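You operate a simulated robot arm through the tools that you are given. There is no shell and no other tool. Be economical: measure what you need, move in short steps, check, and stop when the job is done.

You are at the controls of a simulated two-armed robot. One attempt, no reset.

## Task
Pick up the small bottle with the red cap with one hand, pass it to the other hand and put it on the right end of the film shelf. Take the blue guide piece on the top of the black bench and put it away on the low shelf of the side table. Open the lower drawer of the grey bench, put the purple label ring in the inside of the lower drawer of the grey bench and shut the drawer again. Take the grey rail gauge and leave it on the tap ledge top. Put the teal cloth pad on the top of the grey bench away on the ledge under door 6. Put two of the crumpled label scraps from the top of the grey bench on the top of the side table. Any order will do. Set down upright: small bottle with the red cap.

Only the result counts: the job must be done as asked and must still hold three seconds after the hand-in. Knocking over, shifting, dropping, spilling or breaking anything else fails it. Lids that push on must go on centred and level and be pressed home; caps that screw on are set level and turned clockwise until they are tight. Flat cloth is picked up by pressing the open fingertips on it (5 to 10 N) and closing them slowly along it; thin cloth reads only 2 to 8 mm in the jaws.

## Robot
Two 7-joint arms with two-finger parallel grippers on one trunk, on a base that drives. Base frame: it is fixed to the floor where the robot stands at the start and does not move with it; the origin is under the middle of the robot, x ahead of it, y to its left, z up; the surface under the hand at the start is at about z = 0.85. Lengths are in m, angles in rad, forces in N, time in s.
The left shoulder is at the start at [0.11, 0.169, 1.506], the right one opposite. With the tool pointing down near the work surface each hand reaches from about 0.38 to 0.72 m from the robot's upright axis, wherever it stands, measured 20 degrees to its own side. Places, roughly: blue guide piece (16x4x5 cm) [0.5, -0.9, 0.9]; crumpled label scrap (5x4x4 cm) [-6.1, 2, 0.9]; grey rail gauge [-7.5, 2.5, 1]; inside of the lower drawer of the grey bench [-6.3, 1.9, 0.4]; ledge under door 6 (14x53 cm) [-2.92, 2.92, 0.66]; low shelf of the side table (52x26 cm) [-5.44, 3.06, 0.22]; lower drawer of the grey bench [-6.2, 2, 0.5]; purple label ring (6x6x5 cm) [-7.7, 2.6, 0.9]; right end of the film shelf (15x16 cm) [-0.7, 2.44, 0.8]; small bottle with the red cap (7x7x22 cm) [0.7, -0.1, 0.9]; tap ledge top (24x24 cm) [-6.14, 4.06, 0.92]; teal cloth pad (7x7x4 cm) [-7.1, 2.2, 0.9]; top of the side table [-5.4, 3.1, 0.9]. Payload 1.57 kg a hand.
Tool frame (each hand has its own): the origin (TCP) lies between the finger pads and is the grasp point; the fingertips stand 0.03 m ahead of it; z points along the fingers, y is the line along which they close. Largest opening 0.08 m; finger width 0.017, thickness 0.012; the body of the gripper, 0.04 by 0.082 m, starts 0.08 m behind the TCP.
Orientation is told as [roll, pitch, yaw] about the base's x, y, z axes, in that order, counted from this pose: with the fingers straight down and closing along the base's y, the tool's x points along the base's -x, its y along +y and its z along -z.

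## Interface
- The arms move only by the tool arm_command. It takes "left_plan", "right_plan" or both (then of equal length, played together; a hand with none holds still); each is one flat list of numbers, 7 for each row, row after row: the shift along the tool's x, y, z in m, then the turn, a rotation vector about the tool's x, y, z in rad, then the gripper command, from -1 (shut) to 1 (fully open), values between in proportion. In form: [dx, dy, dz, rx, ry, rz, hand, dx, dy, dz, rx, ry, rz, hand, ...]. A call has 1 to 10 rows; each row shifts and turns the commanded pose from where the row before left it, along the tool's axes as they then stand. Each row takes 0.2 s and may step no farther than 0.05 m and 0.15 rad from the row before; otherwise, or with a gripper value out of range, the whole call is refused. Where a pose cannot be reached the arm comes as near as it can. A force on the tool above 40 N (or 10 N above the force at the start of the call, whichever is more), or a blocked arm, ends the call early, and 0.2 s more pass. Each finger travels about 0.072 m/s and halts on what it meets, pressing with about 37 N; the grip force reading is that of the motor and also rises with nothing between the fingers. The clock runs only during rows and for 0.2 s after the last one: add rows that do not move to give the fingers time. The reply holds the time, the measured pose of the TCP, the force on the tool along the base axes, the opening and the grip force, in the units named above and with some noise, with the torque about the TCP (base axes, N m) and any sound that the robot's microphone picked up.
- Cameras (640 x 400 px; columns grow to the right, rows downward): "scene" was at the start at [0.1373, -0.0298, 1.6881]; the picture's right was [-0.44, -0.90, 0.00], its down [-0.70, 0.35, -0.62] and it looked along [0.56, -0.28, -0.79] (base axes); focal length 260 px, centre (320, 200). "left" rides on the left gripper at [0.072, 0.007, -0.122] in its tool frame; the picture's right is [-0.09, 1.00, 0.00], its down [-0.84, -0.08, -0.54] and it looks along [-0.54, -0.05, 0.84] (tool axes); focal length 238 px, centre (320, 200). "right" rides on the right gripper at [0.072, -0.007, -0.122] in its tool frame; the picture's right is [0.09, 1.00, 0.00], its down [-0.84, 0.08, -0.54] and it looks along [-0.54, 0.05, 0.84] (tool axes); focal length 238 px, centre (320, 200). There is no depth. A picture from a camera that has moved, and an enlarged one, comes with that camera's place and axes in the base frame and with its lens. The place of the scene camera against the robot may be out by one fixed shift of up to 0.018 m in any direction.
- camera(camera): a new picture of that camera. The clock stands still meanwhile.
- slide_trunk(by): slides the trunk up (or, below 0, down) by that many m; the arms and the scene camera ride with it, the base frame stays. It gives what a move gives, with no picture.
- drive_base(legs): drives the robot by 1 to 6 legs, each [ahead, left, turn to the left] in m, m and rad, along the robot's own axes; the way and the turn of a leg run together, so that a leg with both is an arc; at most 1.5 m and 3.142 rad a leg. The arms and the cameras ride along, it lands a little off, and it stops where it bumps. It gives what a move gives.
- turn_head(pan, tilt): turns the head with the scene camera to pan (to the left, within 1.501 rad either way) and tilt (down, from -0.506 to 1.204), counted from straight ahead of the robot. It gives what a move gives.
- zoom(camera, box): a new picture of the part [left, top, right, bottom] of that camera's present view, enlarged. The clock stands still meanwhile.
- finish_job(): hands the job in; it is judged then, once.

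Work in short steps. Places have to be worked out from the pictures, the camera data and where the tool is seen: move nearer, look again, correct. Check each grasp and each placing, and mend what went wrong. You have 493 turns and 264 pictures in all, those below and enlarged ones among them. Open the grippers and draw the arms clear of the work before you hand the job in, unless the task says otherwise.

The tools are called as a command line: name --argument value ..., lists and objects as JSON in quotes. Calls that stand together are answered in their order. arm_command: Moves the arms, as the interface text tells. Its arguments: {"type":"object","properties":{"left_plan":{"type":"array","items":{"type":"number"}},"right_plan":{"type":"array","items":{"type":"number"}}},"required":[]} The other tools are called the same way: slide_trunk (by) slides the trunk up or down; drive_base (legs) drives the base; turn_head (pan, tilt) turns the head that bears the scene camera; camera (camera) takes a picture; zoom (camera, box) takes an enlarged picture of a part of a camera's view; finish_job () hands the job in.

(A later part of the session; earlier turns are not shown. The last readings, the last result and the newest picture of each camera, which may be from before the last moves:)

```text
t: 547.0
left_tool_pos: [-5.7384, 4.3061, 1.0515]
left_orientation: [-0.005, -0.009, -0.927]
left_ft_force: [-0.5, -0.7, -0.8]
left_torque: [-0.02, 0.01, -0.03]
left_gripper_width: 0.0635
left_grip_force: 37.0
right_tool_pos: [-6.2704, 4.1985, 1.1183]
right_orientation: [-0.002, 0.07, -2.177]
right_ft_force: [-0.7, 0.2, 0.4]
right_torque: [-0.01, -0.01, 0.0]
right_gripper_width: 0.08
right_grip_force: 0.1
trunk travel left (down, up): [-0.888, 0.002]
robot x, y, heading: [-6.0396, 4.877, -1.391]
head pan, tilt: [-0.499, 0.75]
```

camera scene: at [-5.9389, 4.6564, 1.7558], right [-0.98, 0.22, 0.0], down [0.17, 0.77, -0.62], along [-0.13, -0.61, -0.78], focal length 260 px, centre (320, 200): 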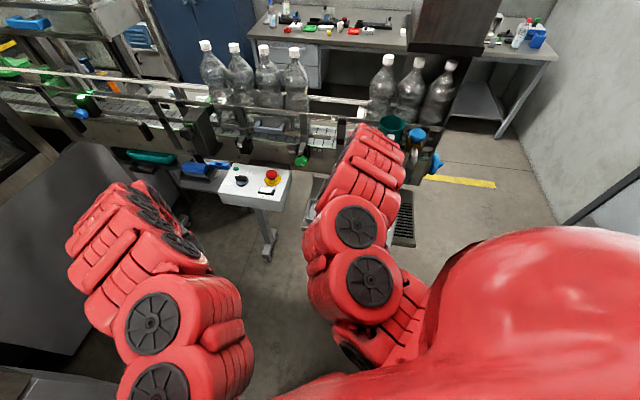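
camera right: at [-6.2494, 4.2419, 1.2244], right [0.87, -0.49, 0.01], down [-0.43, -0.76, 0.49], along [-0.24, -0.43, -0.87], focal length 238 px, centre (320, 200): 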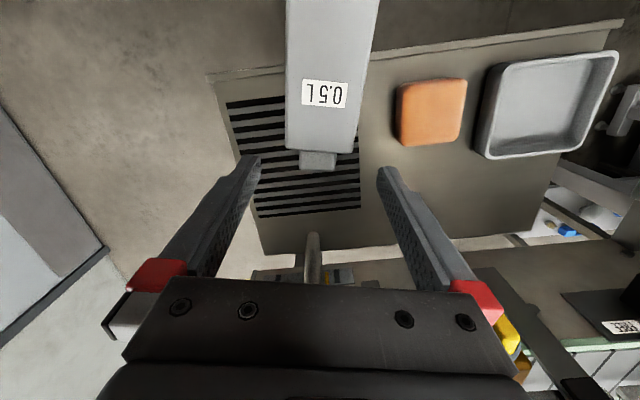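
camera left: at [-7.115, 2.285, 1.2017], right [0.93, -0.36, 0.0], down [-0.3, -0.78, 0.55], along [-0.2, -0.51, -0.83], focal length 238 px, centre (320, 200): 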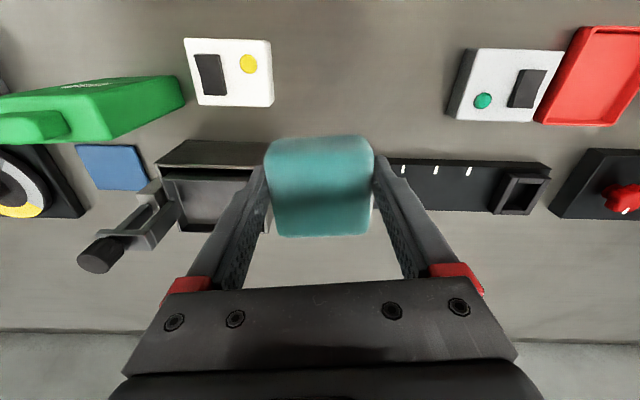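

Free when moving the hand up and back. Continue backing the hand and the base.

arm_command --right_plan '[0.03, 0, 0, 0, 0, 0, 1, 0.03, 0, 0, 0, 0, 0, 1, 0.02, 0, 0, 0, 0, 0, 1]'

drive_base --legs '[[-0.3, 0, 0]]'

camera --camera "scene"

```text
t: 547.8
left_tool_pos: [-5.739, 4.3036, 1.0503]
left_orientation: [-0.004, -0.009, -0.926]
left_ft_force: [-0.5, 0.9, -1.1]
left_torque: [0.04, 0.0, -0.01]
left_gripper_width: 0.0637
left_grip_force: 37.2
right_tool_pos: [-6.2304, 4.2278, 1.1104]
right_orientation: [-0.004, 0.073, -2.177]
right_ft_force: [0.0, 1.1, 0.3]
right_torque: [0.03, 0.0, 0.06]
right_gripper_width: 0.0799
right_grip_force: 0.0
right hand out of reach, approached as far as the arm can: row 2, 3
trunk travel left (down, up): [-0.888, 0.002]
robot x, y, heading: [-6.0393, 4.8762, -1.394]
head pan, tilt: [-0.499, 0.75]
```

```text
t: 549.8
left_tool_pos: [-5.7924, 4.5961, 1.0502]
left_orientation: [-0.003, -0.008, -0.925]
left_ft_force: [0.0, -0.1, 0.5]
left_torque: [0.02, 0.03, -0.01]
left_gripper_width: 0.0635
left_grip_force: 37.1
right_tool_pos: [-6.2835, 4.5202, 1.1107]
right_orientation: [-0.004, 0.072, -2.177]
right_ft_force: [0.5, 0.4, -0.6]
right_torque: [0.05, 0.0, 0.0]
right_gripper_width: 0.0802
right_grip_force: 0.0
trunk travel left (down, up): [-0.888, 0.002]
robot x, y, heading: [-6.0924, 5.1677, -1.394]
head pan, tilt: [-0.499, 0.75]
```

```text
69 pictures are left
camera scene: at [-6.1153, 5.0134, 1.7675], right [-0.95, 0.31, 0.0], down [0.21, 0.65, -0.73], along [-0.23, -0.69, -0.68], focal length 260 px, centre (320, 200)
```

scene: 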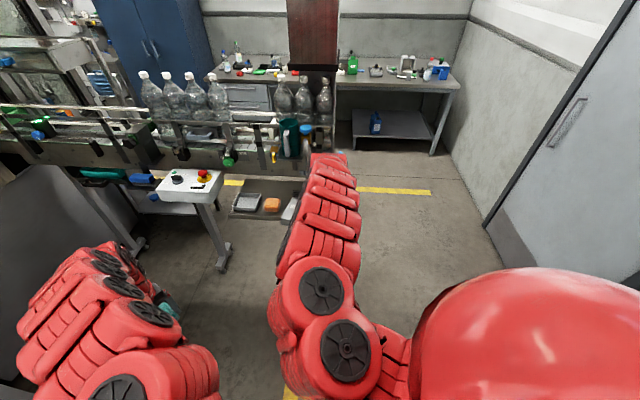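

Gauge still lies on the ledge. Now deliver the pad: go back through the west passage and along the corridor toward door 6.

drive_base --legs '[[0, 0, -0.54], [0, -0.5, 0], [1.5, 0, 0], [0.55, 0, 0]]'

drive_base --legs '[[0, 0, 1.57]]'

turn_head --pan 0 --tilt 0.5

camera --camera "scene"

```text
t: 564.1
left_tool_pos: [-7.3019, 2.7756, 1.0516]
left_orientation: [-0.006, -0.01, -1.447]
left_ft_force: [0.7, 0.5, -0.5]
left_torque: [0.03, 0.02, -0.04]
left_gripper_width: 0.0637
left_grip_force: 37.0
right_tool_pos: [-7.7659, 2.9531, 1.112]
right_orientation: [-0.003, 0.071, -2.697]
right_ft_force: [0.8, -0.1, -0.1]
right_torque: [0.02, 0.01, 0.01]
right_gripper_width: 0.0803
right_grip_force: 0.0
trunk travel left (down, up): [-0.888, 0.002]
robot x, y, heading: [-7.281, 3.4234, -1.909]
head pan, tilt: [-0.499, 0.75]
```

```text
t: 568.3
left_tool_pos: [-6.6358, 3.3871, 1.0508]
left_orientation: [-0.006, -0.011, 0.109]
left_ft_force: [-0.2, 0.0, -0.3]
left_torque: [0.0, 0.04, 0.04]
left_gripper_width: 0.0638
left_grip_force: 37.1
right_tool_pos: [-6.819, 2.9252, 1.1114]
right_orientation: [-0.004, 0.072, -1.141]
right_ft_force: [0.5, -0.4, 0.4]
right_torque: [0.01, 0.02, -0.01]
right_gripper_width: 0.0801
right_grip_force: 0.2
trunk travel left (down, up): [-0.888, 0.002]
robot x, y, heading: [-7.2772, 3.4192, -0.36]
head pan, tilt: [-0.499, 0.75]
```

```text
t: 569.2
left_tool_pos: [-6.6357, 3.3885, 1.0526]
left_orientation: [-0.006, -0.009, 0.108]
left_ft_force: [-0.2, 0.3, -0.6]
left_torque: [-0.03, -0.01, 0.0]
left_gripper_width: 0.0636
left_grip_force: 36.4
right_tool_pos: [-6.8199, 2.926, 1.1115]
right_orientation: [-0.002, 0.071, -1.142]
right_ft_force: [0.2, 0.3, 0.3]
right_torque: [0.02, -0.03, 0.0]
right_gripper_width: 0.0802
right_grip_force: 0.1
trunk travel left (down, up): [-0.888, 0.002]
robot x, y, heading: [-7.2803, 3.4224, -0.355]
head pan, tilt: [0.0, 0.499]
```

```text
68 pictures are left
camera scene: at [-7.13, 3.3643, 1.7897], right [-0.35, -0.94, 0.0], down [-0.45, 0.17, -0.88], along [0.82, -0.31, -0.48], focal length 260 px, centre (320, 200)
```

scene: 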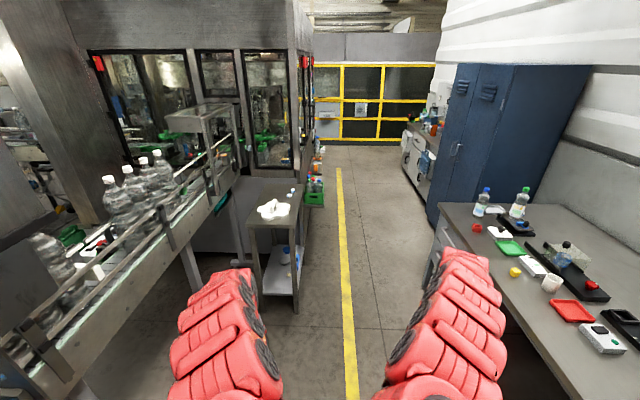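

Corridor is clear. Drive east between bench and table (s≈0.5), then on toward the filling machine's corner.

drive_base --legs '[[0, -0.44, 0], [1.5, 0, 0], [0.9, -0.05, 0], [1.5, -0.05, 0]]'

camera --camera "scene"

```text
refused: leg 4 is longer than a leg can be; nothing moved
```

```text
67 pictures are left
camera scene: at [-7.13, 3.3643, 1.7897], right [-0.35, -0.94, 0.0], down [-0.45, 0.17, -0.88], along [0.82, -0.31, -0.48], focal length 260 px, centre (320, 200)
```

scene: 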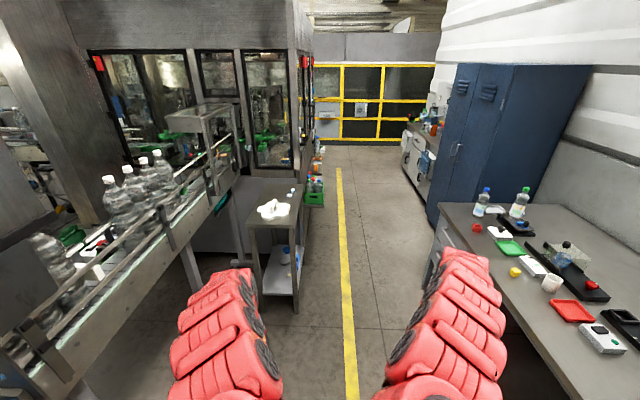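

drive_base --legs '[[0, -0.44, 0], [1.5, 0, 0], [0.9, -0.05, 0], [1.4, -0.05, 0], [0.9, 0, 0]]'

```text
t: 594.1
left_tool_pos: [-2.4858, 1.1245, 1.052]
left_orientation: [-0.005, -0.01, 0.064]
left_ft_force: [0.1, -0.8, -0.3]
left_torque: [-0.02, -0.03, 0.01]
left_gripper_width: 0.0639
left_grip_force: 36.4
right_tool_pos: [-2.691, 0.6724, 1.1117]
right_orientation: [-0.002, 0.071, -1.186]
right_ft_force: [0.0, 0.1, 0.3]
right_torque: [0.01, -0.02, -0.01]
right_gripper_width: 0.0801
right_grip_force: 0.1
trunk travel left (down, up): [-0.888, 0.002]
robot x, y, heading: [-3.1298, 1.1856, -0.405]
head pan, tilt: [0.0, 0.499]
```

drive_base --legs '[[0.45, 0, 0], [0, 0, 1.6], [1.5, 0, 0]]'

turn_head --pan 1.2 --tilt 0.6

camera --camera "scene"

```text
t: 607.8
left_tool_pos: [-2.0267, 3.0538, 1.0522]
left_orientation: [-0.005, -0.008, 1.609]
left_ft_force: [-0.4, -0.3, 0.3]
left_torque: [-0.02, 0.01, -0.01]
left_gripper_width: 0.0638
left_grip_force: 37.0
right_tool_pos: [-1.579, 2.8383, 1.1126]
right_orientation: [-0.002, 0.072, 0.357]
right_ft_force: [0.1, -0.2, -0.4]
right_torque: [0.01, 0.0, -0.01]
right_gripper_width: 0.0801
right_grip_force: 0.0
trunk travel left (down, up): [-0.888, 0.002]
robot x, y, heading: [-2.1056, 2.4131, 1.144]
head pan, tilt: [0.0, 0.499]
```

```text
t: 609.2
left_tool_pos: [-2.0255, 3.0544, 1.0512]
left_orientation: [-0.004, -0.011, 1.61]
left_ft_force: [-0.7, 0.0, -0.3]
left_torque: [0.0, -0.01, 0.0]
left_gripper_width: 0.0638
left_grip_force: 37.0
right_tool_pos: [-1.5785, 2.8385, 1.1117]
right_orientation: [-0.004, 0.072, 0.357]
right_ft_force: [0.0, -0.8, -0.9]
right_torque: [0.01, -0.03, -0.03]
right_gripper_width: 0.0798
right_grip_force: 0.0
trunk travel left (down, up): [-0.888, 0.002]
robot x, y, heading: [-2.1026, 2.414, 1.147]
head pan, tilt: [1.201, 0.6]
```

```text
66 pictures are left
camera scene: at [-2.1432, 2.554, 1.7806], right [0.72, 0.7, 0.0], down [0.39, -0.4, -0.83], along [-0.58, 0.59, -0.56], focal length 260 px, centre (320, 200)
```

scene: 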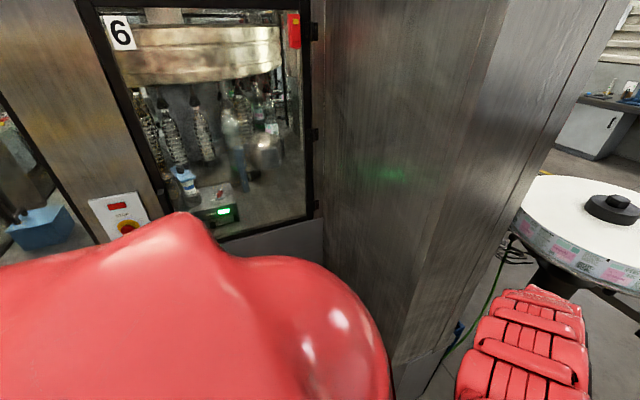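

Turn left to face the door-6 side and look at the ledge.

drive_base --legs '[[0, 0, 1.63]]'

turn_head --pan 0 --tilt 0.9

camera --camera "scene"

```text
t: 610.9
left_tool_pos: [-2.2055, 3.0468, 1.0528]
left_orientation: [-0.016, 0.002, 1.894]
left_ft_force: [4.0, -0.8, -2.2]
left_torque: [-0.01, -0.05, -0.09]
left_gripper_width: 0.0645
left_grip_force: 36.9
right_tool_pos: [-1.7252, 2.9732, 1.1118]
right_orientation: [-0.004, 0.074, 0.657]
right_ft_force: [-0.5, -0.1, 0.2]
right_torque: [0.02, -0.03, -0.01]
right_gripper_width: 0.0801
right_grip_force: 0.0
trunk travel left (down, up): [-0.888, 0.002]
robot x, y, heading: [-2.1077, 2.4125, 1.441]
head pan, tilt: [1.201, 0.6]
stopped in leg 1: the force on the tool passed its limit at 63 N (the readings are from after the stop); the commanded pose is now the measured one
```

```text
t: 612.3
left_tool_pos: [-2.2045, 3.0478, 1.0516]
left_orientation: [-0.015, -0.001, 1.893]
left_ft_force: [5.4, -2.4, -0.8]
left_torque: [0.02, -0.01, -0.12]
left_gripper_width: 0.064
left_grip_force: 36.9
right_tool_pos: [-1.725, 2.9726, 1.1118]
right_orientation: [-0.002, 0.073, 0.657]
right_ft_force: [-0.1, -0.1, 0.4]
right_torque: [0.0, 0.05, -0.02]
right_gripper_width: 0.0802
right_grip_force: 0.0
trunk travel left (down, up): [-0.888, 0.002]
robot x, y, heading: [-2.1041, 2.4129, 1.441]
head pan, tilt: [0.0, 0.901]
```

```text
65 pictures are left
camera scene: at [-2.0932, 2.5716, 1.7559], right [0.99, -0.13, 0.0], down [-0.1, -0.78, -0.62], along [0.08, 0.62, -0.78], focal length 260 px, centre (320, 200)
```

scene: 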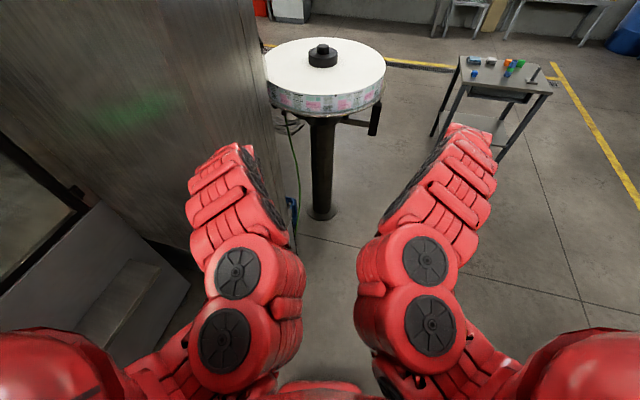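

The left hand touched the big steel column. Rotate back a little, retreat 0.5 m, then turn.

drive_base --legs '[[0, 0, -0.2], [-0.55, -0.05, 0], [0, 0, 1.55]]'

turn_head --pan -0.4 --tilt 0.8

camera --camera "scene"

```text
t: 620.0
left_tool_pos: [-2.8775, 1.9238, 1.0512]
left_orientation: [-0.017, 0.001, -3.038]
left_ft_force: [-0.3, -0.2, -0.9]
left_torque: [0.0, -0.01, 0.0]
left_gripper_width: 0.0638
left_grip_force: 36.8
right_tool_pos: [-2.6981, 2.3758, 1.111]
right_orientation: [-0.003, 0.072, 2.006]
right_ft_force: [0.5, 1.2, 0.1]
right_torque: [0.01, -0.01, -0.01]
right_gripper_width: 0.0797
right_grip_force: 0.1
trunk travel left (down, up): [-0.888, 0.002]
robot x, y, heading: [-2.2365, 1.8804, 2.782]
head pan, tilt: [0.0, 0.901]
```

```text
t: 620.9
left_tool_pos: [-2.877, 1.9238, 1.0522]
left_orientation: [-0.019, 0.002, -3.04]
left_ft_force: [-0.2, 0.8, -1.1]
left_torque: [0.02, 0.01, 0.03]
left_gripper_width: 0.0639
left_grip_force: 36.8
right_tool_pos: [-2.6989, 2.3755, 1.1107]
right_orientation: [-0.005, 0.071, 2.006]
right_ft_force: [-0.5, -0.5, -0.1]
right_torque: [-0.02, 0.01, 0.0]
right_gripper_width: 0.0799
right_grip_force: 0.2
trunk travel left (down, up): [-0.888, 0.002]
robot x, y, heading: [-2.2353, 1.882, 2.791]
head pan, tilt: [-0.4, 0.799]
```

```text
64 pictures are left
camera scene: at [-2.3811, 1.9694, 1.7637], right [0.68, 0.73, 0.0], down [0.52, -0.49, -0.7], along [-0.51, 0.48, -0.72], focal length 260 px, centre (320, 200)
```

scene: 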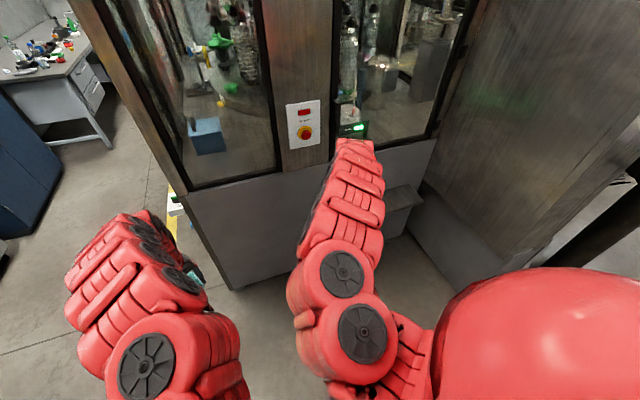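

I'll place from a pose facing +s instead, with the left arm reaching out to the robot's left toward the ledge. Rotate back, turn the left hand, and move it out to the left.

drive_base --legs '[[0, 0, -1.58]]'

arm_command --left_plan '[0, 0, 0, 0, 0, -0.14, -1, 0, 0, 0, 0, 0, -0.14, -1, 0, 0, 0, 0, 0, -0.14, -1, 0, 0, 0, 0, 0, -0.14, -1, 0, 0, 0, 0, 0, -0.14, -1, 0, 0, 0, 0, 0, -0.14, -1, 0, 0, 0, 0, 0, -0.14, -1, 0, 0, 0, 0, 0, -0.14, -1]'

arm_command --left_plan '[-0.037, 0.0237, 0, 0, 0, 0, -1, -0.037, 0.0237, 0, 0, 0, 0, -1, -0.037, 0.0237, 0, 0, 0, 0, -1, -0.037, 0.0237, 0, 0, 0, 0, -1, -0.037, 0.0237, 0, 0, 0, 0, -1, -0.037, 0.0237, 0, 0, 0, 0, -1, -0.037, 0.0237, 0, 0, 0, 0, -1, -0.037, 0.0237, 0, 0, 0, 0, -1, -0.037, 0.0237, 0, 0, 0, 0, -1, -0.037, 0.0237, 0, 0, 0, 0, -1]'

```text
t: 625.1
left_tool_pos: [-2.1812, 2.5231, 1.0511]
left_orientation: [-0.017, 0.0, 1.651]
left_ft_force: [-0.1, 0.3, -0.1]
left_torque: [-0.05, -0.02, 0.02]
left_gripper_width: 0.064
left_grip_force: 37.3
right_tool_pos: [-1.7344, 2.3343, 1.1118]
right_orientation: [-0.003, 0.072, 0.412]
right_ft_force: [-0.2, -0.9, -0.4]
right_torque: [0.02, -0.02, -0.02]
right_gripper_width: 0.0798
right_grip_force: 0.0
trunk travel left (down, up): [-0.888, 0.002]
robot x, y, heading: [-2.2332, 1.8857, 1.196]
head pan, tilt: [-0.4, 0.799]
```

```text
t: 627.0
left_tool_pos: [-2.1817, 2.5217, 1.0519]
left_orientation: [-0.005, 0.017, 2.774]
left_ft_force: [0.4, 0.2, -0.1]
left_torque: [0.03, -0.02, -0.03]
left_gripper_width: 0.0637
left_grip_force: 37.0
right_tool_pos: [-1.7337, 2.3326, 1.1111]
right_orientation: [-0.005, 0.071, 0.412]
right_ft_force: [0.2, 0.5, -0.4]
right_torque: [0.0, -0.01, 0.03]
right_gripper_width: 0.0799
right_grip_force: 0.1
trunk travel left (down, up): [-0.888, 0.002]
robot x, y, heading: [-2.2388, 1.8831, 1.194]
head pan, tilt: [-0.4, 0.799]
```

```text
t: 629.1
left_tool_pos: [-2.6059, 2.4851, 1.0105]
left_orientation: [-0.006, 0.017, 2.769]
left_ft_force: [0.2, 0.7, -0.6]
left_torque: [0.0, -0.01, 0.01]
left_gripper_width: 0.064
left_grip_force: 37.1
left hand out of reach, approached as far as the arm can: row 1, 2, 3, 4, 5, 6
right_tool_pos: [-1.7352, 2.3342, 1.1127]
right_orientation: [-0.003, 0.073, 0.41]
right_ft_force: [-0.1, -0.3, -0.2]
right_torque: [-0.02, -0.03, 0.01]
right_gripper_width: 0.08
right_grip_force: 0.1
trunk travel left (down, up): [-0.888, 0.002]
robot x, y, heading: [-2.2374, 1.8858, 1.194]
head pan, tilt: [-0.4, 0.799]
```

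Left hand is now at (ahead 0.42, left 0.56). Move the base left and ahead toward the ledge and look with the wrist camera.

drive_base --legs '[[0.3, 0.25, 0]]'

camera --camera "left"

```text
t: 631.6
left_tool_pos: [-2.7244, 2.8546, 1.0117]
left_orientation: [-0.008, 0.015, 2.768]
left_ft_force: [0.7, -0.2, -0.9]
left_torque: [0.0, 0.0, -0.02]
left_gripper_width: 0.0636
left_grip_force: 36.7
right_tool_pos: [-1.8537, 2.7015, 1.111]
right_orientation: [-0.002, 0.071, 0.408]
right_ft_force: [0.3, 0.0, -0.5]
right_torque: [0.02, -0.06, -0.01]
right_gripper_width: 0.0798
right_grip_force: 0.1
trunk travel left (down, up): [-0.888, 0.002]
robot x, y, heading: [-2.3566, 2.251, 1.198]
head pan, tilt: [-0.4, 0.799]
```

```text
63 pictures are left
camera left: at [-2.6617, 2.8212, 1.1344], right [-0.45, -0.89, -0.01], down [-0.76, 0.38, 0.53], along [-0.47, 0.24, -0.85], focal length 238 px, centre (320, 200)
```

left: 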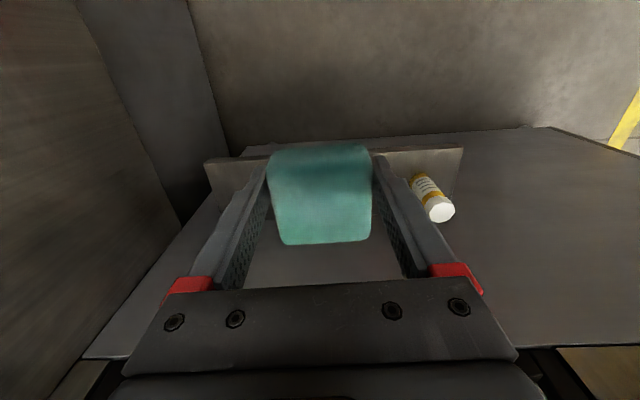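

Jar at s≈1.82, ledge s 1.75–2.29, front edge n≈−4.02, z≈0.66. The pad is at s≈2.03 — good. Lower the trunk 0.25, then crab left 0.185 m.

slide_trunk --by -0.24

drive_base --legs '[[0, 0.17, 0]]'

camera --camera "left"

```text
t: 634.1
left_tool_pos: [-2.7259, 2.855, 0.7706]
left_orientation: [-0.006, 0.015, 2.77]
left_ft_force: [0.2, -0.5, 0.0]
left_torque: [0.0, -0.06, 0.0]
left_gripper_width: 0.0639
left_grip_force: 37.3
right_tool_pos: [-1.854, 2.7011, 0.8713]
right_orientation: [-0.003, 0.072, 0.408]
right_ft_force: [0.7, 0.0, 0.6]
right_torque: [-0.02, -0.02, 0.01]
right_gripper_width: 0.08
right_grip_force: 0.1
trunk travel left (down, up): [-0.648, 0.242]
robot x, y, heading: [-2.3589, 2.2509, 1.194]
head pan, tilt: [-0.4, 0.799]
```

```text
t: 635.5
left_tool_pos: [-2.8785, 2.9183, 0.7709]
left_orientation: [-0.007, 0.016, 2.766]
left_ft_force: [-0.3, 0.3, -1.0]
left_torque: [0.03, 0.0, 0.05]
left_gripper_width: 0.0636
left_grip_force: 36.7
right_tool_pos: [-2.0081, 2.7624, 0.8717]
right_orientation: [-0.003, 0.073, 0.404]
right_ft_force: [-0.9, -0.6, -0.2]
right_torque: [-0.02, -0.04, -0.02]
right_gripper_width: 0.0803
right_grip_force: 0.2
trunk travel left (down, up): [-0.648, 0.242]
robot x, y, heading: [-2.5116, 2.3109, 1.188]
head pan, tilt: [-0.4, 0.799]
```

```text
62 pictures are left
camera left: at [-2.8152, 2.8845, 0.8937], right [-0.45, -0.89, -0.01], down [-0.76, 0.38, 0.53], along [-0.47, 0.24, -0.85], focal length 238 px, centre (320, 200)
```

left: 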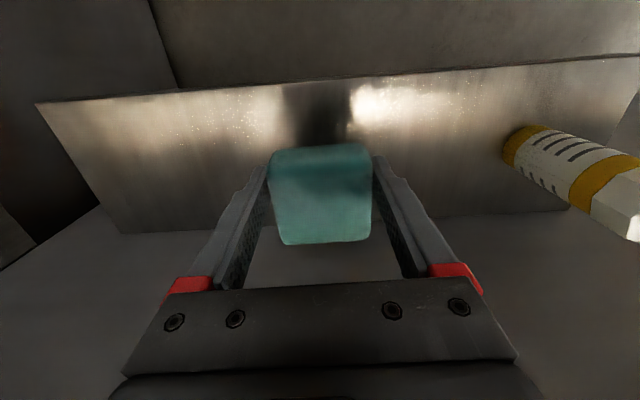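

Pad is above the ledge. Nudge 1.2 cm deeper and lower to contact.

arm_command --left_plan '[-0.012, 0, 0, 0, 0, 0, -1, 0, 0, 0, 0, 0, 0, -1]'

slide_trunk --by -0.06

slide_trunk --by -0.012

```text
t: 636.1
left_tool_pos: [-2.889, 2.9224, 0.7702]
left_orientation: [-0.006, 0.014, 2.763]
left_ft_force: [-1.1, 0.3, -1.1]
left_torque: [0.0, -0.02, 0.03]
left_gripper_width: 0.0637
left_grip_force: 36.6
right_tool_pos: [-2.008, 2.7625, 0.8707]
right_orientation: [-0.003, 0.072, 0.404]
right_ft_force: [-0.2, 0.2, -0.4]
right_torque: [-0.01, 0.0, 0.0]
right_gripper_width: 0.08
right_grip_force: 0.1
trunk travel left (down, up): [-0.648, 0.242]
robot x, y, heading: [-2.5132, 2.3137, 1.191]
head pan, tilt: [-0.4, 0.799]
```

```text
t: 637.1
left_tool_pos: [-2.8885, 2.9217, 0.7111]
left_orientation: [-0.007, 0.016, 2.764]
left_ft_force: [0.0, 0.1, -1.3]
left_torque: [0.02, -0.02, 0.0]
left_gripper_width: 0.0638
left_grip_force: 37.5
right_tool_pos: [-2.0074, 2.7618, 0.8116]
right_orientation: [-0.004, 0.07, 0.404]
right_ft_force: [0.5, 0.3, -0.2]
right_torque: [0.0, 0.04, -0.02]
right_gripper_width: 0.0802
right_grip_force: 0.1
trunk travel left (down, up): [-0.588, 0.302]
robot x, y, heading: [-2.5115, 2.3118, 1.19]
head pan, tilt: [-0.4, 0.799]
```

```text
t: 637.8
left_tool_pos: [-2.8883, 2.9209, 0.6982]
left_orientation: [-0.008, 0.017, 2.764]
left_ft_force: [0.0, 0.5, -0.2]
left_torque: [0.03, -0.02, -0.01]
left_gripper_width: 0.0636
left_grip_force: 37.1
right_tool_pos: [-2.0077, 2.7619, 0.8003]
right_orientation: [-0.003, 0.071, 0.405]
right_ft_force: [0.8, 0.5, -0.3]
right_torque: [-0.01, 0.02, 0.02]
right_gripper_width: 0.0799
right_grip_force: 0.0
trunk travel left (down, up): [-0.576, 0.314]
robot x, y, heading: [-2.5105, 2.3141, 1.192]
head pan, tilt: [-0.4, 0.799]
```

slide_trunk --by -0.008

slide_trunk --by -0.006

```text
t: 638.3
left_tool_pos: [-2.8893, 2.9217, 0.6933]
left_orientation: [-0.01, 0.012, 2.765]
left_ft_force: [-0.3, 1.8, 25.3]
left_torque: [-0.22, 0.64, 0.0]
left_gripper_width: 0.0636
left_grip_force: 36.8
right_tool_pos: [-2.007, 2.7608, 0.7922]
right_orientation: [-0.001, 0.073, 0.407]
right_ft_force: [0.1, 0.2, 0.5]
right_torque: [0.02, -0.01, -0.01]
right_gripper_width: 0.0804
right_grip_force: 0.0
trunk travel left (down, up): [-0.568, 0.322]
robot x, y, heading: [-2.5124, 2.3159, 1.194]
head pan, tilt: [-0.4, 0.799]
```

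```text
t: 638.8
left_tool_pos: [-2.8885, 2.9216, 0.6902]
left_orientation: [-0.01, 0.011, 2.762]
left_ft_force: [4.5, -6.7, 21.1]
left_torque: [-0.75, 0.11, 0.21]
left_gripper_width: 0.0642
left_grip_force: 37.7
right_tool_pos: [-2.0065, 2.7617, 0.7885]
right_orientation: [0.0, 0.075, 0.406]
right_ft_force: [-0.2, -0.1, 0.9]
right_torque: [0.01, -0.01, -0.01]
right_gripper_width: 0.08
right_grip_force: 0.0
trunk travel left (down, up): [-0.564, 0.326]
robot x, y, heading: [-2.514, 2.3148, 1.192]
head pan, tilt: [-0.4, 0.799]
stopped: the force on the tool passed its limit at 57 N (the readings are from after the stop); the commanded pose is now the measured one
```

Contact reached. Release, lift straight up and check.

arm_command --left_plan '[0, 0, -0.004, 0, 0, 0, -0.4, 0, 0, 0, 0, 0, 0, 0.7, 0, 0, 0, 0, 0, 0, 1, 0, 0, 0, 0, 0, 0, 1, 0, 0, -0.02, 0, 0, 0, 1]'

slide_trunk --by 0.2

camera --camera "left"

```text
t: 640.0
left_tool_pos: [-2.8902, 2.9214, 0.7125]
left_orientation: [-0.006, 0.014, 2.765]
left_ft_force: [-0.6, -0.4, 1.1]
left_torque: [0.01, 0.03, 0.01]
left_gripper_width: 0.0798
left_grip_force: 0.0
right_tool_pos: [-2.0075, 2.7616, 0.7872]
right_orientation: [-0.003, 0.071, 0.406]
right_ft_force: [-0.1, 0.5, 0.3]
right_torque: [0.0, 0.03, 0.04]
right_gripper_width: 0.0804
right_grip_force: 0.0
trunk travel left (down, up): [-0.564, 0.326]
robot x, y, heading: [-2.5106, 2.3132, 1.19]
head pan, tilt: [-0.4, 0.799]
```

```text
t: 642.1
left_tool_pos: [-2.8902, 2.9232, 0.9114]
left_orientation: [-0.009, 0.015, 2.765]
left_ft_force: [-0.6, 1.1, 0.1]
left_torque: [-0.02, 0.0, -0.02]
left_gripper_width: 0.0798
left_grip_force: 0.1
right_tool_pos: [-2.0078, 2.7631, 0.9875]
right_orientation: [-0.004, 0.073, 0.405]
right_ft_force: [0.7, 0.5, 0.4]
right_torque: [0.01, -0.03, 0.0]
right_gripper_width: 0.0798
right_grip_force: 0.0
trunk travel left (down, up): [-0.764, 0.126]
robot x, y, heading: [-2.5137, 2.3117, 1.191]
head pan, tilt: [-0.4, 0.799]
```

```text
61 pictures are left
camera left: at [-2.8268, 2.8895, 1.0353], right [-0.45, -0.89, -0.01], down [-0.76, 0.38, 0.53], along [-0.47, 0.25, -0.85], focal length 238 px, centre (320, 200)
```

left: 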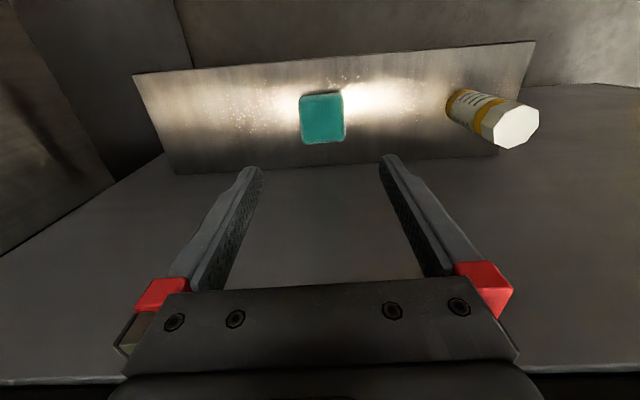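

Pad delivered beside the jar. Now return for the gauge: move away, fold the left arm back, and drive back west.

drive_base --legs '[[0, -0.35, 0]]'

arm_command --left_plan '[0.037, -0.0237, 0, 0, 0, 0, 1, 0.037, -0.0237, 0, 0, 0, 0, 1, 0.037, -0.0237, 0, 0, 0, 0, 1, 0.037, -0.0237, 0, 0, 0, 0, 1, 0.037, -0.0237, 0, 0, 0, 0, 1, 0.037, -0.0237, 0, 0, 0, 0, 1, 0.037, -0.0237, 0, 0, 0, 0, 1, 0.037, -0.0237, 0, 0, 0, 0, 1]'

drive_base --legs '[[-1.27, 0, 0], [0, 0, 1.59], [1.4, 0, 0], [1.3, 0.0, 0]]'

```text
t: 644.4
left_tool_pos: [-2.5653, 2.795, 0.9122]
left_orientation: [-0.008, 0.013, 2.766]
left_ft_force: [1.1, 0.5, 0.3]
left_torque: [0.01, 0.0, -0.03]
left_gripper_width: 0.0799
left_grip_force: 0.0
right_tool_pos: [-1.6828, 2.6329, 0.9884]
right_orientation: [-0.002, 0.071, 0.404]
right_ft_force: [0.0, 0.8, 0.0]
right_torque: [0.01, 0.0, 0.0]
right_gripper_width: 0.0802
right_grip_force: 0.1
trunk travel left (down, up): [-0.764, 0.126]
robot x, y, heading: [-2.1892, 2.1876, 1.191]
head pan, tilt: [-0.4, 0.799]
```

```text
t: 646.2
left_tool_pos: [-2.2209, 2.8647, 0.9146]
left_orientation: [-0.009, 0.011, 2.764]
left_ft_force: [0.8, -0.8, -1.1]
left_torque: [0.01, 0.01, 0.01]
left_gripper_width: 0.0799
left_grip_force: 0.0
left hand out of reach, approached as far as the arm can: row 3
right_tool_pos: [-1.6814, 2.6328, 0.988]
right_orientation: [-0.004, 0.072, 0.407]
right_ft_force: [-0.6, -0.2, -0.8]
right_torque: [0.04, 0.0, -0.02]
right_gripper_width: 0.0801
right_grip_force: 0.1
trunk travel left (down, up): [-0.764, 0.126]
robot x, y, heading: [-2.1894, 2.1833, 1.189]
head pan, tilt: [-0.4, 0.799]
```

```text
t: 669.2
left_tool_pos: [-5.8788, 1.8174, 0.9149]
left_orientation: [-0.01, 0.015, -1.887]
left_ft_force: [-0.5, 0.4, 0.0]
left_torque: [-0.04, -0.03, -0.01]
left_gripper_width: 0.0803
left_grip_force: 0.2
right_tool_pos: [-5.6824, 2.3707, 0.9865]
right_orientation: [-0.003, 0.073, 2.037]
right_ft_force: [0.2, -0.3, -1.1]
right_torque: [0.0, 0.02, 0.01]
right_gripper_width: 0.0801
right_grip_force: 0.1
trunk travel left (down, up): [-0.764, 0.126]
robot x, y, heading: [-5.2036, 1.8945, 2.827]
head pan, tilt: [-0.4, 0.799]
```

slide_trunk --by 0.12

drive_base --legs '[[0, -0.28, -0.04], [1.4, 0, 0], [1.1, -0.1, 0], [0, 0, -1.58], [0.5, 0, 0]]'

turn_head --pan 0 --tilt 0.6

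camera --camera "scene"

```text
t: 670.7
left_tool_pos: [-5.8796, 1.8171, 1.0346]
left_orientation: [-0.009, 0.015, -1.886]
left_ft_force: [0.3, -0.1, 0.0]
left_torque: [0.05, -0.01, -0.01]
left_gripper_width: 0.0801
left_grip_force: 0.1
right_tool_pos: [-5.681, 2.3708, 1.1072]
right_orientation: [-0.003, 0.075, 2.036]
right_ft_force: [-0.5, 0.2, -0.6]
right_torque: [-0.02, 0.02, -0.01]
right_gripper_width: 0.0802
right_grip_force: 0.0
trunk travel left (down, up): [-0.884, 0.006]
robot x, y, heading: [-5.2042, 1.8924, 2.825]
head pan, tilt: [-0.4, 0.799]
```

```text
t: 690.8
left_tool_pos: [-7.215, 4.3176, 1.0351]
left_orientation: [-0.01, 0.014, 2.747]
left_ft_force: [0.1, 0.2, 0.0]
left_torque: [0.01, 0.0, 0.01]
left_gripper_width: 0.0802
left_grip_force: 0.0
right_tool_pos: [-6.679, 4.0755, 1.1075]
right_orientation: [-0.005, 0.072, 0.387]
right_ft_force: [-0.2, -0.6, -0.4]
right_torque: [0.01, 0.02, 0.0]
right_gripper_width: 0.08
right_grip_force: 0.1
trunk travel left (down, up): [-0.884, 0.006]
robot x, y, heading: [-7.1892, 3.6368, 1.169]
head pan, tilt: [-0.4, 0.799]
```

```text
t: 691.7
left_tool_pos: [-7.2143, 4.3191, 1.0339]
left_orientation: [-0.01, 0.013, 2.745]
left_ft_force: [0.3, 0.0, 1.5]
left_torque: [-0.01, -0.03, 0.0]
left_gripper_width: 0.0802
left_grip_force: 0.0
right_tool_pos: [-6.6792, 4.0758, 1.1079]
right_orientation: [-0.003, 0.074, 0.388]
right_ft_force: [-0.7, -0.1, 0.4]
right_torque: [0.0, -0.03, 0.0]
right_gripper_width: 0.0799
right_grip_force: 0.1
trunk travel left (down, up): [-0.884, 0.006]
robot x, y, heading: [-7.1891, 3.637, 1.171]
head pan, tilt: [0.0, 0.6]
```

```text
60 pictures are left
camera scene: at [-7.1364, 3.797, 1.7765], right [0.92, -0.39, 0.0], down [-0.22, -0.52, -0.82], along [0.32, 0.76, -0.57], focal length 260 px, centre (320, 200)
```

scene: 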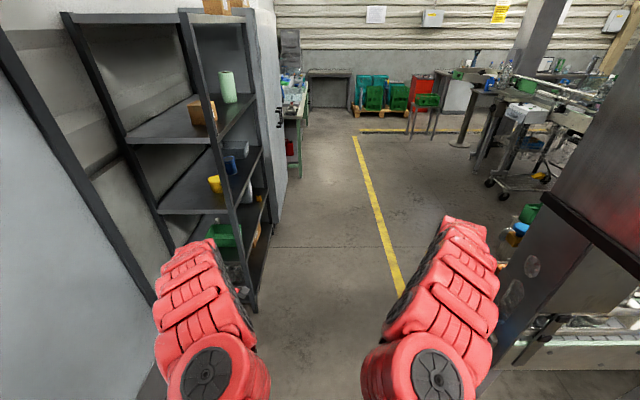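

drive_base --legs '[[0.55, 0.0, 0.04], [0.5, -0.2, 0], [0.6, -0.3, 0], [0, 0, -1.57]]'

```text
t: 704.7
left_tool_pos: [-5.4506, 5.0397, 1.0333]
left_orientation: [-0.009, 0.015, 1.213]
left_ft_force: [0.2, 0.5, 0.0]
left_torque: [0.02, 0.05, -0.03]
left_gripper_width: 0.0798
left_grip_force: 0.0
right_tool_pos: [-5.6699, 4.4941, 1.1076]
right_orientation: [-0.004, 0.073, -1.144]
right_ft_force: [-0.2, 0.1, 0.9]
right_torque: [-0.04, 0.0, -0.03]
right_gripper_width: 0.0799
right_grip_force: 0.0
trunk travel left (down, up): [-0.884, 0.006]
robot x, y, heading: [-6.1296, 4.991, -0.361]
head pan, tilt: [0.0, 0.6]
```

At the north side again. Move a bit away, face along the gauge's axis (heading −2.16), and bring the right hand to horizontal.

drive_base --legs '[[0.05, 0.22, 0], [0, 0, -0.9], [0, 0, -0.9]]'

arm_command --right_plan '[0, 0, 0, 0, 0, -0.13, 0, 0, 0, 0, 0, 0, -0.13, 0, 0, 0, 0, 0, 0, -0.13, 0, 0, 0, 0, 0, 0, -0.13, 0, 0, 0, 0, 0, 0, -0.13, 0, 0, 0, 0, 0, 0, -0.13, 0]'

arm_command --right_plan '[0, 0, 0, 0, -0.15, 0, 0.4, 0, 0, 0, 0, -0.15, 0, 0.4, 0, 0, 0, 0, -0.15, 0, 0.4, 0, 0, 0, 0, -0.15, 0, 0.4, 0, 0, 0, 0, -0.15, 0, 0.4, 0, 0, 0, 0, -0.15, 0, 0.4, 0, 0, 0, 0, -0.15, 0, 0.4, 0, 0, 0, 0, -0.15, 0, 0.4, 0, 0, 0, 0, -0.15, 0, 0.4, 0, 0, 0, 0, -0.15, 0, 0.4]'

```text
t: 711.0
left_tool_pos: [-6.0913, 4.5055, 1.0338]
left_orientation: [-0.01, 0.015, -0.559]
left_ft_force: [0.0, -0.2, 0.1]
left_torque: [-0.02, 0.02, 0.0]
left_gripper_width: 0.0799
left_grip_force: 0.1
right_tool_pos: [-6.5805, 4.8324, 1.1075]
right_orientation: [-0.001, 0.074, -2.919]
right_ft_force: [0.5, -0.2, -0.2]
right_torque: [-0.01, -0.01, 0.02]
right_gripper_width: 0.0801
right_grip_force: 0.1
trunk travel left (down, up): [-0.884, 0.006]
robot x, y, heading: [-6.004, 5.1791, -2.135]
head pan, tilt: [0.0, 0.6]
```

```text
t: 712.4
left_tool_pos: [-6.0927, 4.5051, 1.0348]
left_orientation: [-0.008, 0.013, -0.56]
left_ft_force: [0.7, 1.4, -0.1]
left_torque: [-0.01, 0.02, 0.01]
left_gripper_width: 0.08
left_grip_force: 0.0
right_tool_pos: [-6.5806, 4.8311, 1.1067]
right_orientation: [0.049, 0.054, -2.137]
right_ft_force: [0.3, -0.2, 0.2]
right_torque: [0.0, -0.01, 0.0]
right_gripper_width: 0.0401
right_grip_force: 0.0
trunk travel left (down, up): [-0.884, 0.006]
robot x, y, heading: [-6.0041, 5.181, -2.132]
head pan, tilt: [0.0, 0.6]
```

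```text
t: 714.6
left_tool_pos: [-6.0917, 4.5047, 1.0345]
left_orientation: [-0.01, 0.012, -0.561]
left_ft_force: [0.6, 0.4, 0.5]
left_torque: [0.01, -0.04, 0.0]
left_gripper_width: 0.0798
left_grip_force: 0.0
right_tool_pos: [-6.6785, 4.729, 1.0678]
right_orientation: [0.376, -1.438, -2.512]
right_ft_force: [0.2, 0.0, -0.1]
right_torque: [0.01, -0.02, 0.02]
right_gripper_width: 0.056
right_grip_force: 0.0
right hand out of reach, approached as far as the arm can: row 1, 2, 3, 4, 5, 6, 7
trunk travel left (down, up): [-0.884, 0.006]
robot x, y, heading: [-6.0038, 5.1814, -2.137]
head pan, tilt: [0.0, 0.6]
```

Level it and roll −90° so the fingers close vertically (camera to the right).

arm_command --right_plan '[0, 0, 0, 0, -0.13, 0, 0.6, 0, 0, 0, 0, 0, -0.15, 0.6, 0, 0, 0, 0, 0, -0.15, 0.6, 0, 0, 0, 0, 0, -0.15, 0.6, 0, 0, 0, 0, 0, -0.15, 0.6, 0, 0, 0, 0, 0, -0.15, 0.6, 0, 0, 0, 0, 0, -0.15, 0.6, 0, 0, 0, 0, 0, -0.15, 0.6, 0, 0, 0, 0, 0, -0.15, 0.6, 0, 0, 0, 0, 0, -0.15, 0.6]'

arm_command --right_plan '[0, 0, 0, 0, 0, -0.15, 0.6, 0, 0, 0, 0, 0, -0.07, 0.6, 0, 0, 0, 0, 0, 0, 0.6]'

camera --camera "right"

```text
t: 716.8
left_tool_pos: [-6.0902, 4.5042, 1.0336]
left_orientation: [-0.008, 0.015, -0.557]
left_ft_force: [-0.2, 0.2, 0.1]
left_torque: [0.0, 0.0, -0.02]
left_gripper_width: 0.0802
left_grip_force: 0.1
right_tool_pos: [-6.7356, 4.7333, 1.1307]
right_orientation: [-1.536, -0.427, -0.557]
right_ft_force: [0.1, 1.0, -0.1]
right_torque: [0.01, 0.01, -0.06]
right_gripper_width: 0.0639
right_grip_force: 0.1
right hand out of reach, approached as far as the arm can: row 5, 6, 7, 8, 9
trunk travel left (down, up): [-0.884, 0.006]
robot x, y, heading: [-6.0023, 5.1803, -2.133]
head pan, tilt: [0.0, 0.6]
```

```text
t: 717.6
left_tool_pos: [-6.0921, 4.5052, 1.0342]
left_orientation: [-0.008, 0.014, -0.561]
left_ft_force: [-0.2, -0.7, -0.2]
left_torque: [0.01, 0.0, 0.0]
left_gripper_width: 0.0801
left_grip_force: 0.1
right_tool_pos: [-6.738, 4.736, 1.1304]
right_orientation: [-1.538, -0.206, -0.55]
right_ft_force: [-0.5, 0.4, 0.1]
right_torque: [0.02, 0.03, 0.02]
right_gripper_width: 0.0638
right_grip_force: 0.2
trunk travel left (down, up): [-0.884, 0.006]
robot x, y, heading: [-6.0032, 5.1768, -2.136]
head pan, tilt: [0.0, 0.6]
```

```text
59 pictures are left
camera right: at [-6.7361, 4.8779, 1.1263], right [0.12, -0.03, -0.99], down [0.99, 0.03, 0.11], along [0.03, -1.0, 0.03], focal length 238 px, centre (320, 200)
```

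right: 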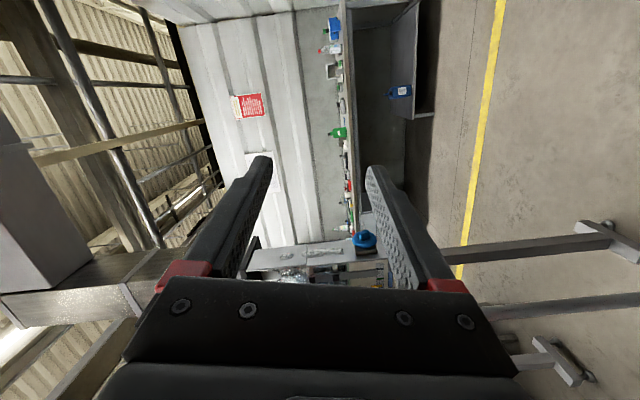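

Slight roll error remains; correct it, then shift the base left 0.68 m and lower the trunk so the right hand faces the gauge's overhanging end.

arm_command --right_plan '[0, 0, 0, 0, 0.056, -0.1, 0.8, 0, 0, 0, 0, 0, -0.1, 0.8, 0, 0, 0, 0, 0, 0, 0.8]'

drive_base --legs '[[-0.03, 0.67, 0]]'

slide_trunk --by -0.18

camera --camera "right"

```text
t: 718.4
left_tool_pos: [-6.0927, 4.5058, 1.0343]
left_orientation: [-0.009, 0.015, -0.561]
left_ft_force: [0.8, -0.5, -0.4]
left_torque: [-0.01, 0.01, -0.01]
left_gripper_width: 0.0802
left_grip_force: 0.1
right_tool_pos: [-6.7407, 4.7373, 1.1403]
right_orientation: [-1.53, -0.004, -0.598]
right_ft_force: [0.4, -0.5, 0.0]
right_torque: [0.02, 0.03, -0.01]
right_gripper_width: 0.0722
right_grip_force: 0.0
right hand out of reach, approached as far as the arm can: row 2
trunk travel left (down, up): [-0.884, 0.006]
robot x, y, heading: [-6.0008, 5.182, -2.135]
head pan, tilt: [0.0, 0.6]
```

```text
t: 722.1
left_tool_pos: [-5.5081, 4.1658, 1.0353]
left_orientation: [-0.009, 0.014, -0.571]
left_ft_force: [-1.1, 0.2, -0.6]
left_torque: [0.0, -0.02, 0.04]
left_gripper_width: 0.0799
left_grip_force: 0.0
right_tool_pos: [-6.1555, 4.4019, 1.141]
right_orientation: [-1.528, -0.006, -0.606]
right_ft_force: [0.1, 1.3, 0.1]
right_torque: [0.0, -0.01, 0.01]
right_gripper_width: 0.072
right_grip_force: 0.0
trunk travel left (down, up): [-0.884, 0.006]
robot x, y, heading: [-5.4144, 4.8401, -2.144]
head pan, tilt: [0.0, 0.6]
```

```text
t: 724.1
left_tool_pos: [-5.5095, 4.1656, 0.855]
left_orientation: [-0.008, 0.014, -0.571]
left_ft_force: [0.1, 0.7, 0.5]
left_torque: [-0.02, -0.02, 0.01]
left_gripper_width: 0.0799
left_grip_force: 0.0
right_tool_pos: [-6.1555, 4.4027, 0.9614]
right_orientation: [-1.527, -0.004, -0.611]
right_ft_force: [0.0, -0.7, 0.0]
right_torque: [0.0, 0.0, -0.02]
right_gripper_width: 0.0718
right_grip_force: 0.2
trunk travel left (down, up): [-0.704, 0.186]
robot x, y, heading: [-5.4134, 4.8383, -2.142]
head pan, tilt: [0.0, 0.6]
```

```text
58 pictures are left
camera right: at [-6.1443, 4.5428, 0.9731], right [-0.05, 0.08, -1.0], down [1.0, -0.03, -0.05], along [-0.04, -1.0, -0.08], focal length 238 px, centre (320, 200)
```

right: 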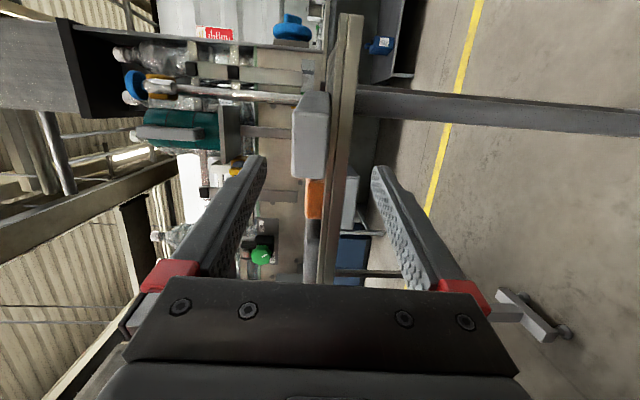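

The gauge's end centre is at (−6.223, 4.287, z≈0.966) — the ledge top is really ≈0.943. Advance 0.142 m with small corrections so only the fingertips grip the overhang.

arm_command --right_plan '[-0.01, -0.01, 0.02, 0, 0, 0, 0.8, 0, 0, 0.04, 0, 0, 0, 0.8, 0, 0, 0.04, 0, 0, 0, 0.8, 0, 0, 0.022, 0, 0, 0, 0.8, 0, 0, 0, 0, 0, 0, 0.8]'

camera --camera "right"

```text
t: 725.4
left_tool_pos: [-5.5079, 4.1653, 0.8547]
left_orientation: [-0.009, 0.015, -0.569]
left_ft_force: [-0.1, -1.4, -0.5]
left_torque: [-0.01, -0.02, -0.04]
left_gripper_width: 0.08
left_grip_force: 0.1
right_tool_pos: [-6.1749, 4.3563, 0.9922]
right_orientation: [-1.525, -0.005, -0.607]
right_ft_force: [0.6, -0.4, -0.1]
right_torque: [0.02, -0.01, 0.01]
right_gripper_width: 0.072
right_grip_force: 0.2
right hand out of reach, approached as far as the arm can: row 2, 3, 4
trunk travel left (down, up): [-0.704, 0.186]
robot x, y, heading: [-5.4114, 4.8415, -2.139]
head pan, tilt: [0.0, 0.6]
```

```text
57 pictures are left
camera right: at [-6.1644, 4.4971, 1.004], right [-0.05, 0.08, -1.0], down [1.0, -0.03, -0.05], along [-0.04, -1.0, -0.08], focal length 238 px, centre (320, 200)
```

right: 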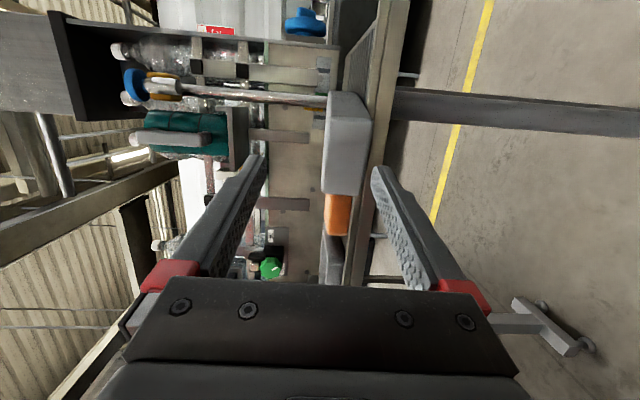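

The arm is over-extended. Retract it 0.2 m along its axis (and 2.6 cm down), then use the base to advance.

arm_command --right_plan '[0, 0.005, -0.04, 0, 0, 0, 0.8, 0, 0.005, -0.04, 0, 0, 0, 0.8, 0, 0.005, -0.04, 0, 0, 0, 0.8, 0, 0.005, -0.04, 0, 0, 0, 0.8, 0, 0.005, -0.04, 0, 0, 0, 0.8, 0, 0, 0, 0, 0, 0, 0.8]'

drive_base --legs '[[0.18, 0, 0]]'

camera --camera "right"

```text
t: 726.8
left_tool_pos: [-5.5085, 4.1648, 0.8536]
left_orientation: [-0.01, 0.014, -0.571]
left_ft_force: [0.3, -0.4, 0.4]
left_torque: [0.03, -0.02, -0.02]
left_gripper_width: 0.0801
left_grip_force: 0.1
right_tool_pos: [-6.063, 4.5196, 0.9759]
right_orientation: [-1.528, -0.007, -0.607]
right_ft_force: [0.2, -0.2, 0.1]
right_torque: [0.0, 0.02, 0.01]
right_gripper_width: 0.072
right_grip_force: 0.1
trunk travel left (down, up): [-0.704, 0.186]
robot x, y, heading: [-5.4105, 4.843, -2.146]
head pan, tilt: [0.0, 0.6]
```

```text
t: 728.3
left_tool_pos: [-5.6085, 4.0133, 0.8538]
left_orientation: [-0.009, 0.015, -0.574]
left_ft_force: [-0.9, 0.2, -0.2]
left_torque: [0.04, 0.01, -0.02]
left_gripper_width: 0.0798
left_grip_force: 0.1
right_tool_pos: [-6.1629, 4.3713, 0.9762]
right_orientation: [-1.528, -0.005, -0.61]
right_ft_force: [-0.9, -0.3, 0.3]
right_torque: [0.0, -0.01, -0.03]
right_gripper_width: 0.0719
right_grip_force: 0.1
trunk travel left (down, up): [-0.704, 0.186]
robot x, y, heading: [-5.5111, 4.6853, -2.148]
head pan, tilt: [0.0, 0.6]
```

```text
56 pictures are left
camera right: at [-6.1522, 4.5107, 0.9873], right [-0.05, 0.08, -1.0], down [1.0, -0.03, -0.05], along [-0.04, -1.0, -0.08], focal length 238 px, centre (320, 200)
```

right: 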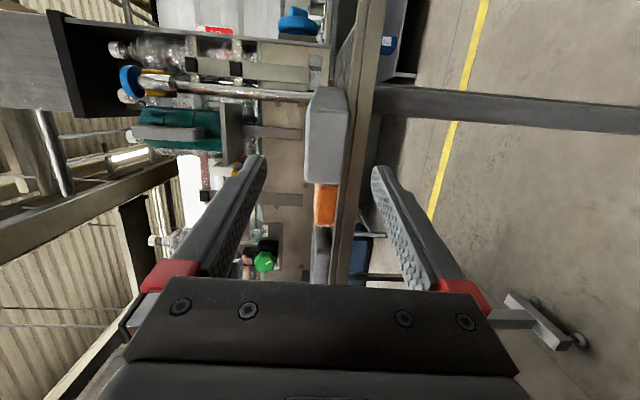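

Aligned; gauge end is 0.105 m ahead. Advance 0.115 m with the arm.

arm_command --right_plan '[0, 0.003, 0.04, 0, 0, 0, 0.8, 0, 0.002, 0.04, 0, 0, 0, 0.8, 0, 0, 0.035, 0, 0, 0, 0.8, 0, 0, 0, 0, 0, 0, 0.8]'

camera --camera "right"

```text
t: 729.3
left_tool_pos: [-5.6083, 4.0125, 0.8544]
left_orientation: [-0.01, 0.013, -0.573]
left_ft_force: [0.5, 0.5, 0.6]
left_torque: [-0.02, -0.01, -0.01]
left_gripper_width: 0.0799
left_grip_force: 0.1
right_tool_pos: [-6.2286, 4.2786, 0.9664]
right_orientation: [-1.529, -0.005, -0.612]
right_ft_force: [0.0, 0.8, 0.3]
right_torque: [-0.01, 0.0, 0.04]
right_gripper_width: 0.0718
right_grip_force: 0.0
trunk travel left (down, up): [-0.704, 0.186]
robot x, y, heading: [-5.5116, 4.6893, -2.149]
head pan, tilt: [0.0, 0.6]
```

```text
55 pictures are left
camera right: at [-6.2177, 4.4189, 0.9779], right [-0.05, 0.08, -1.0], down [1.0, -0.03, -0.05], along [-0.04, -1.0, -0.08], focal length 238 px, centre (320, 200)
```

right: 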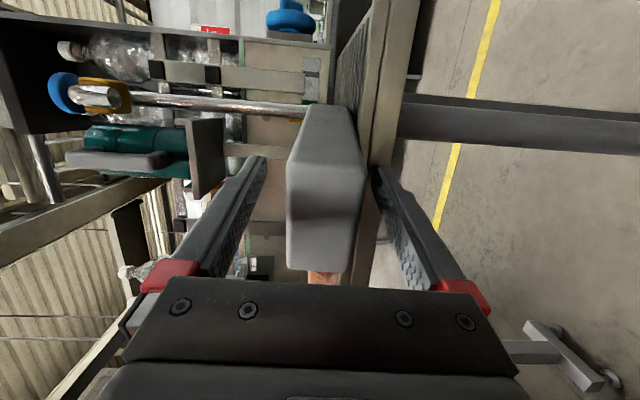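

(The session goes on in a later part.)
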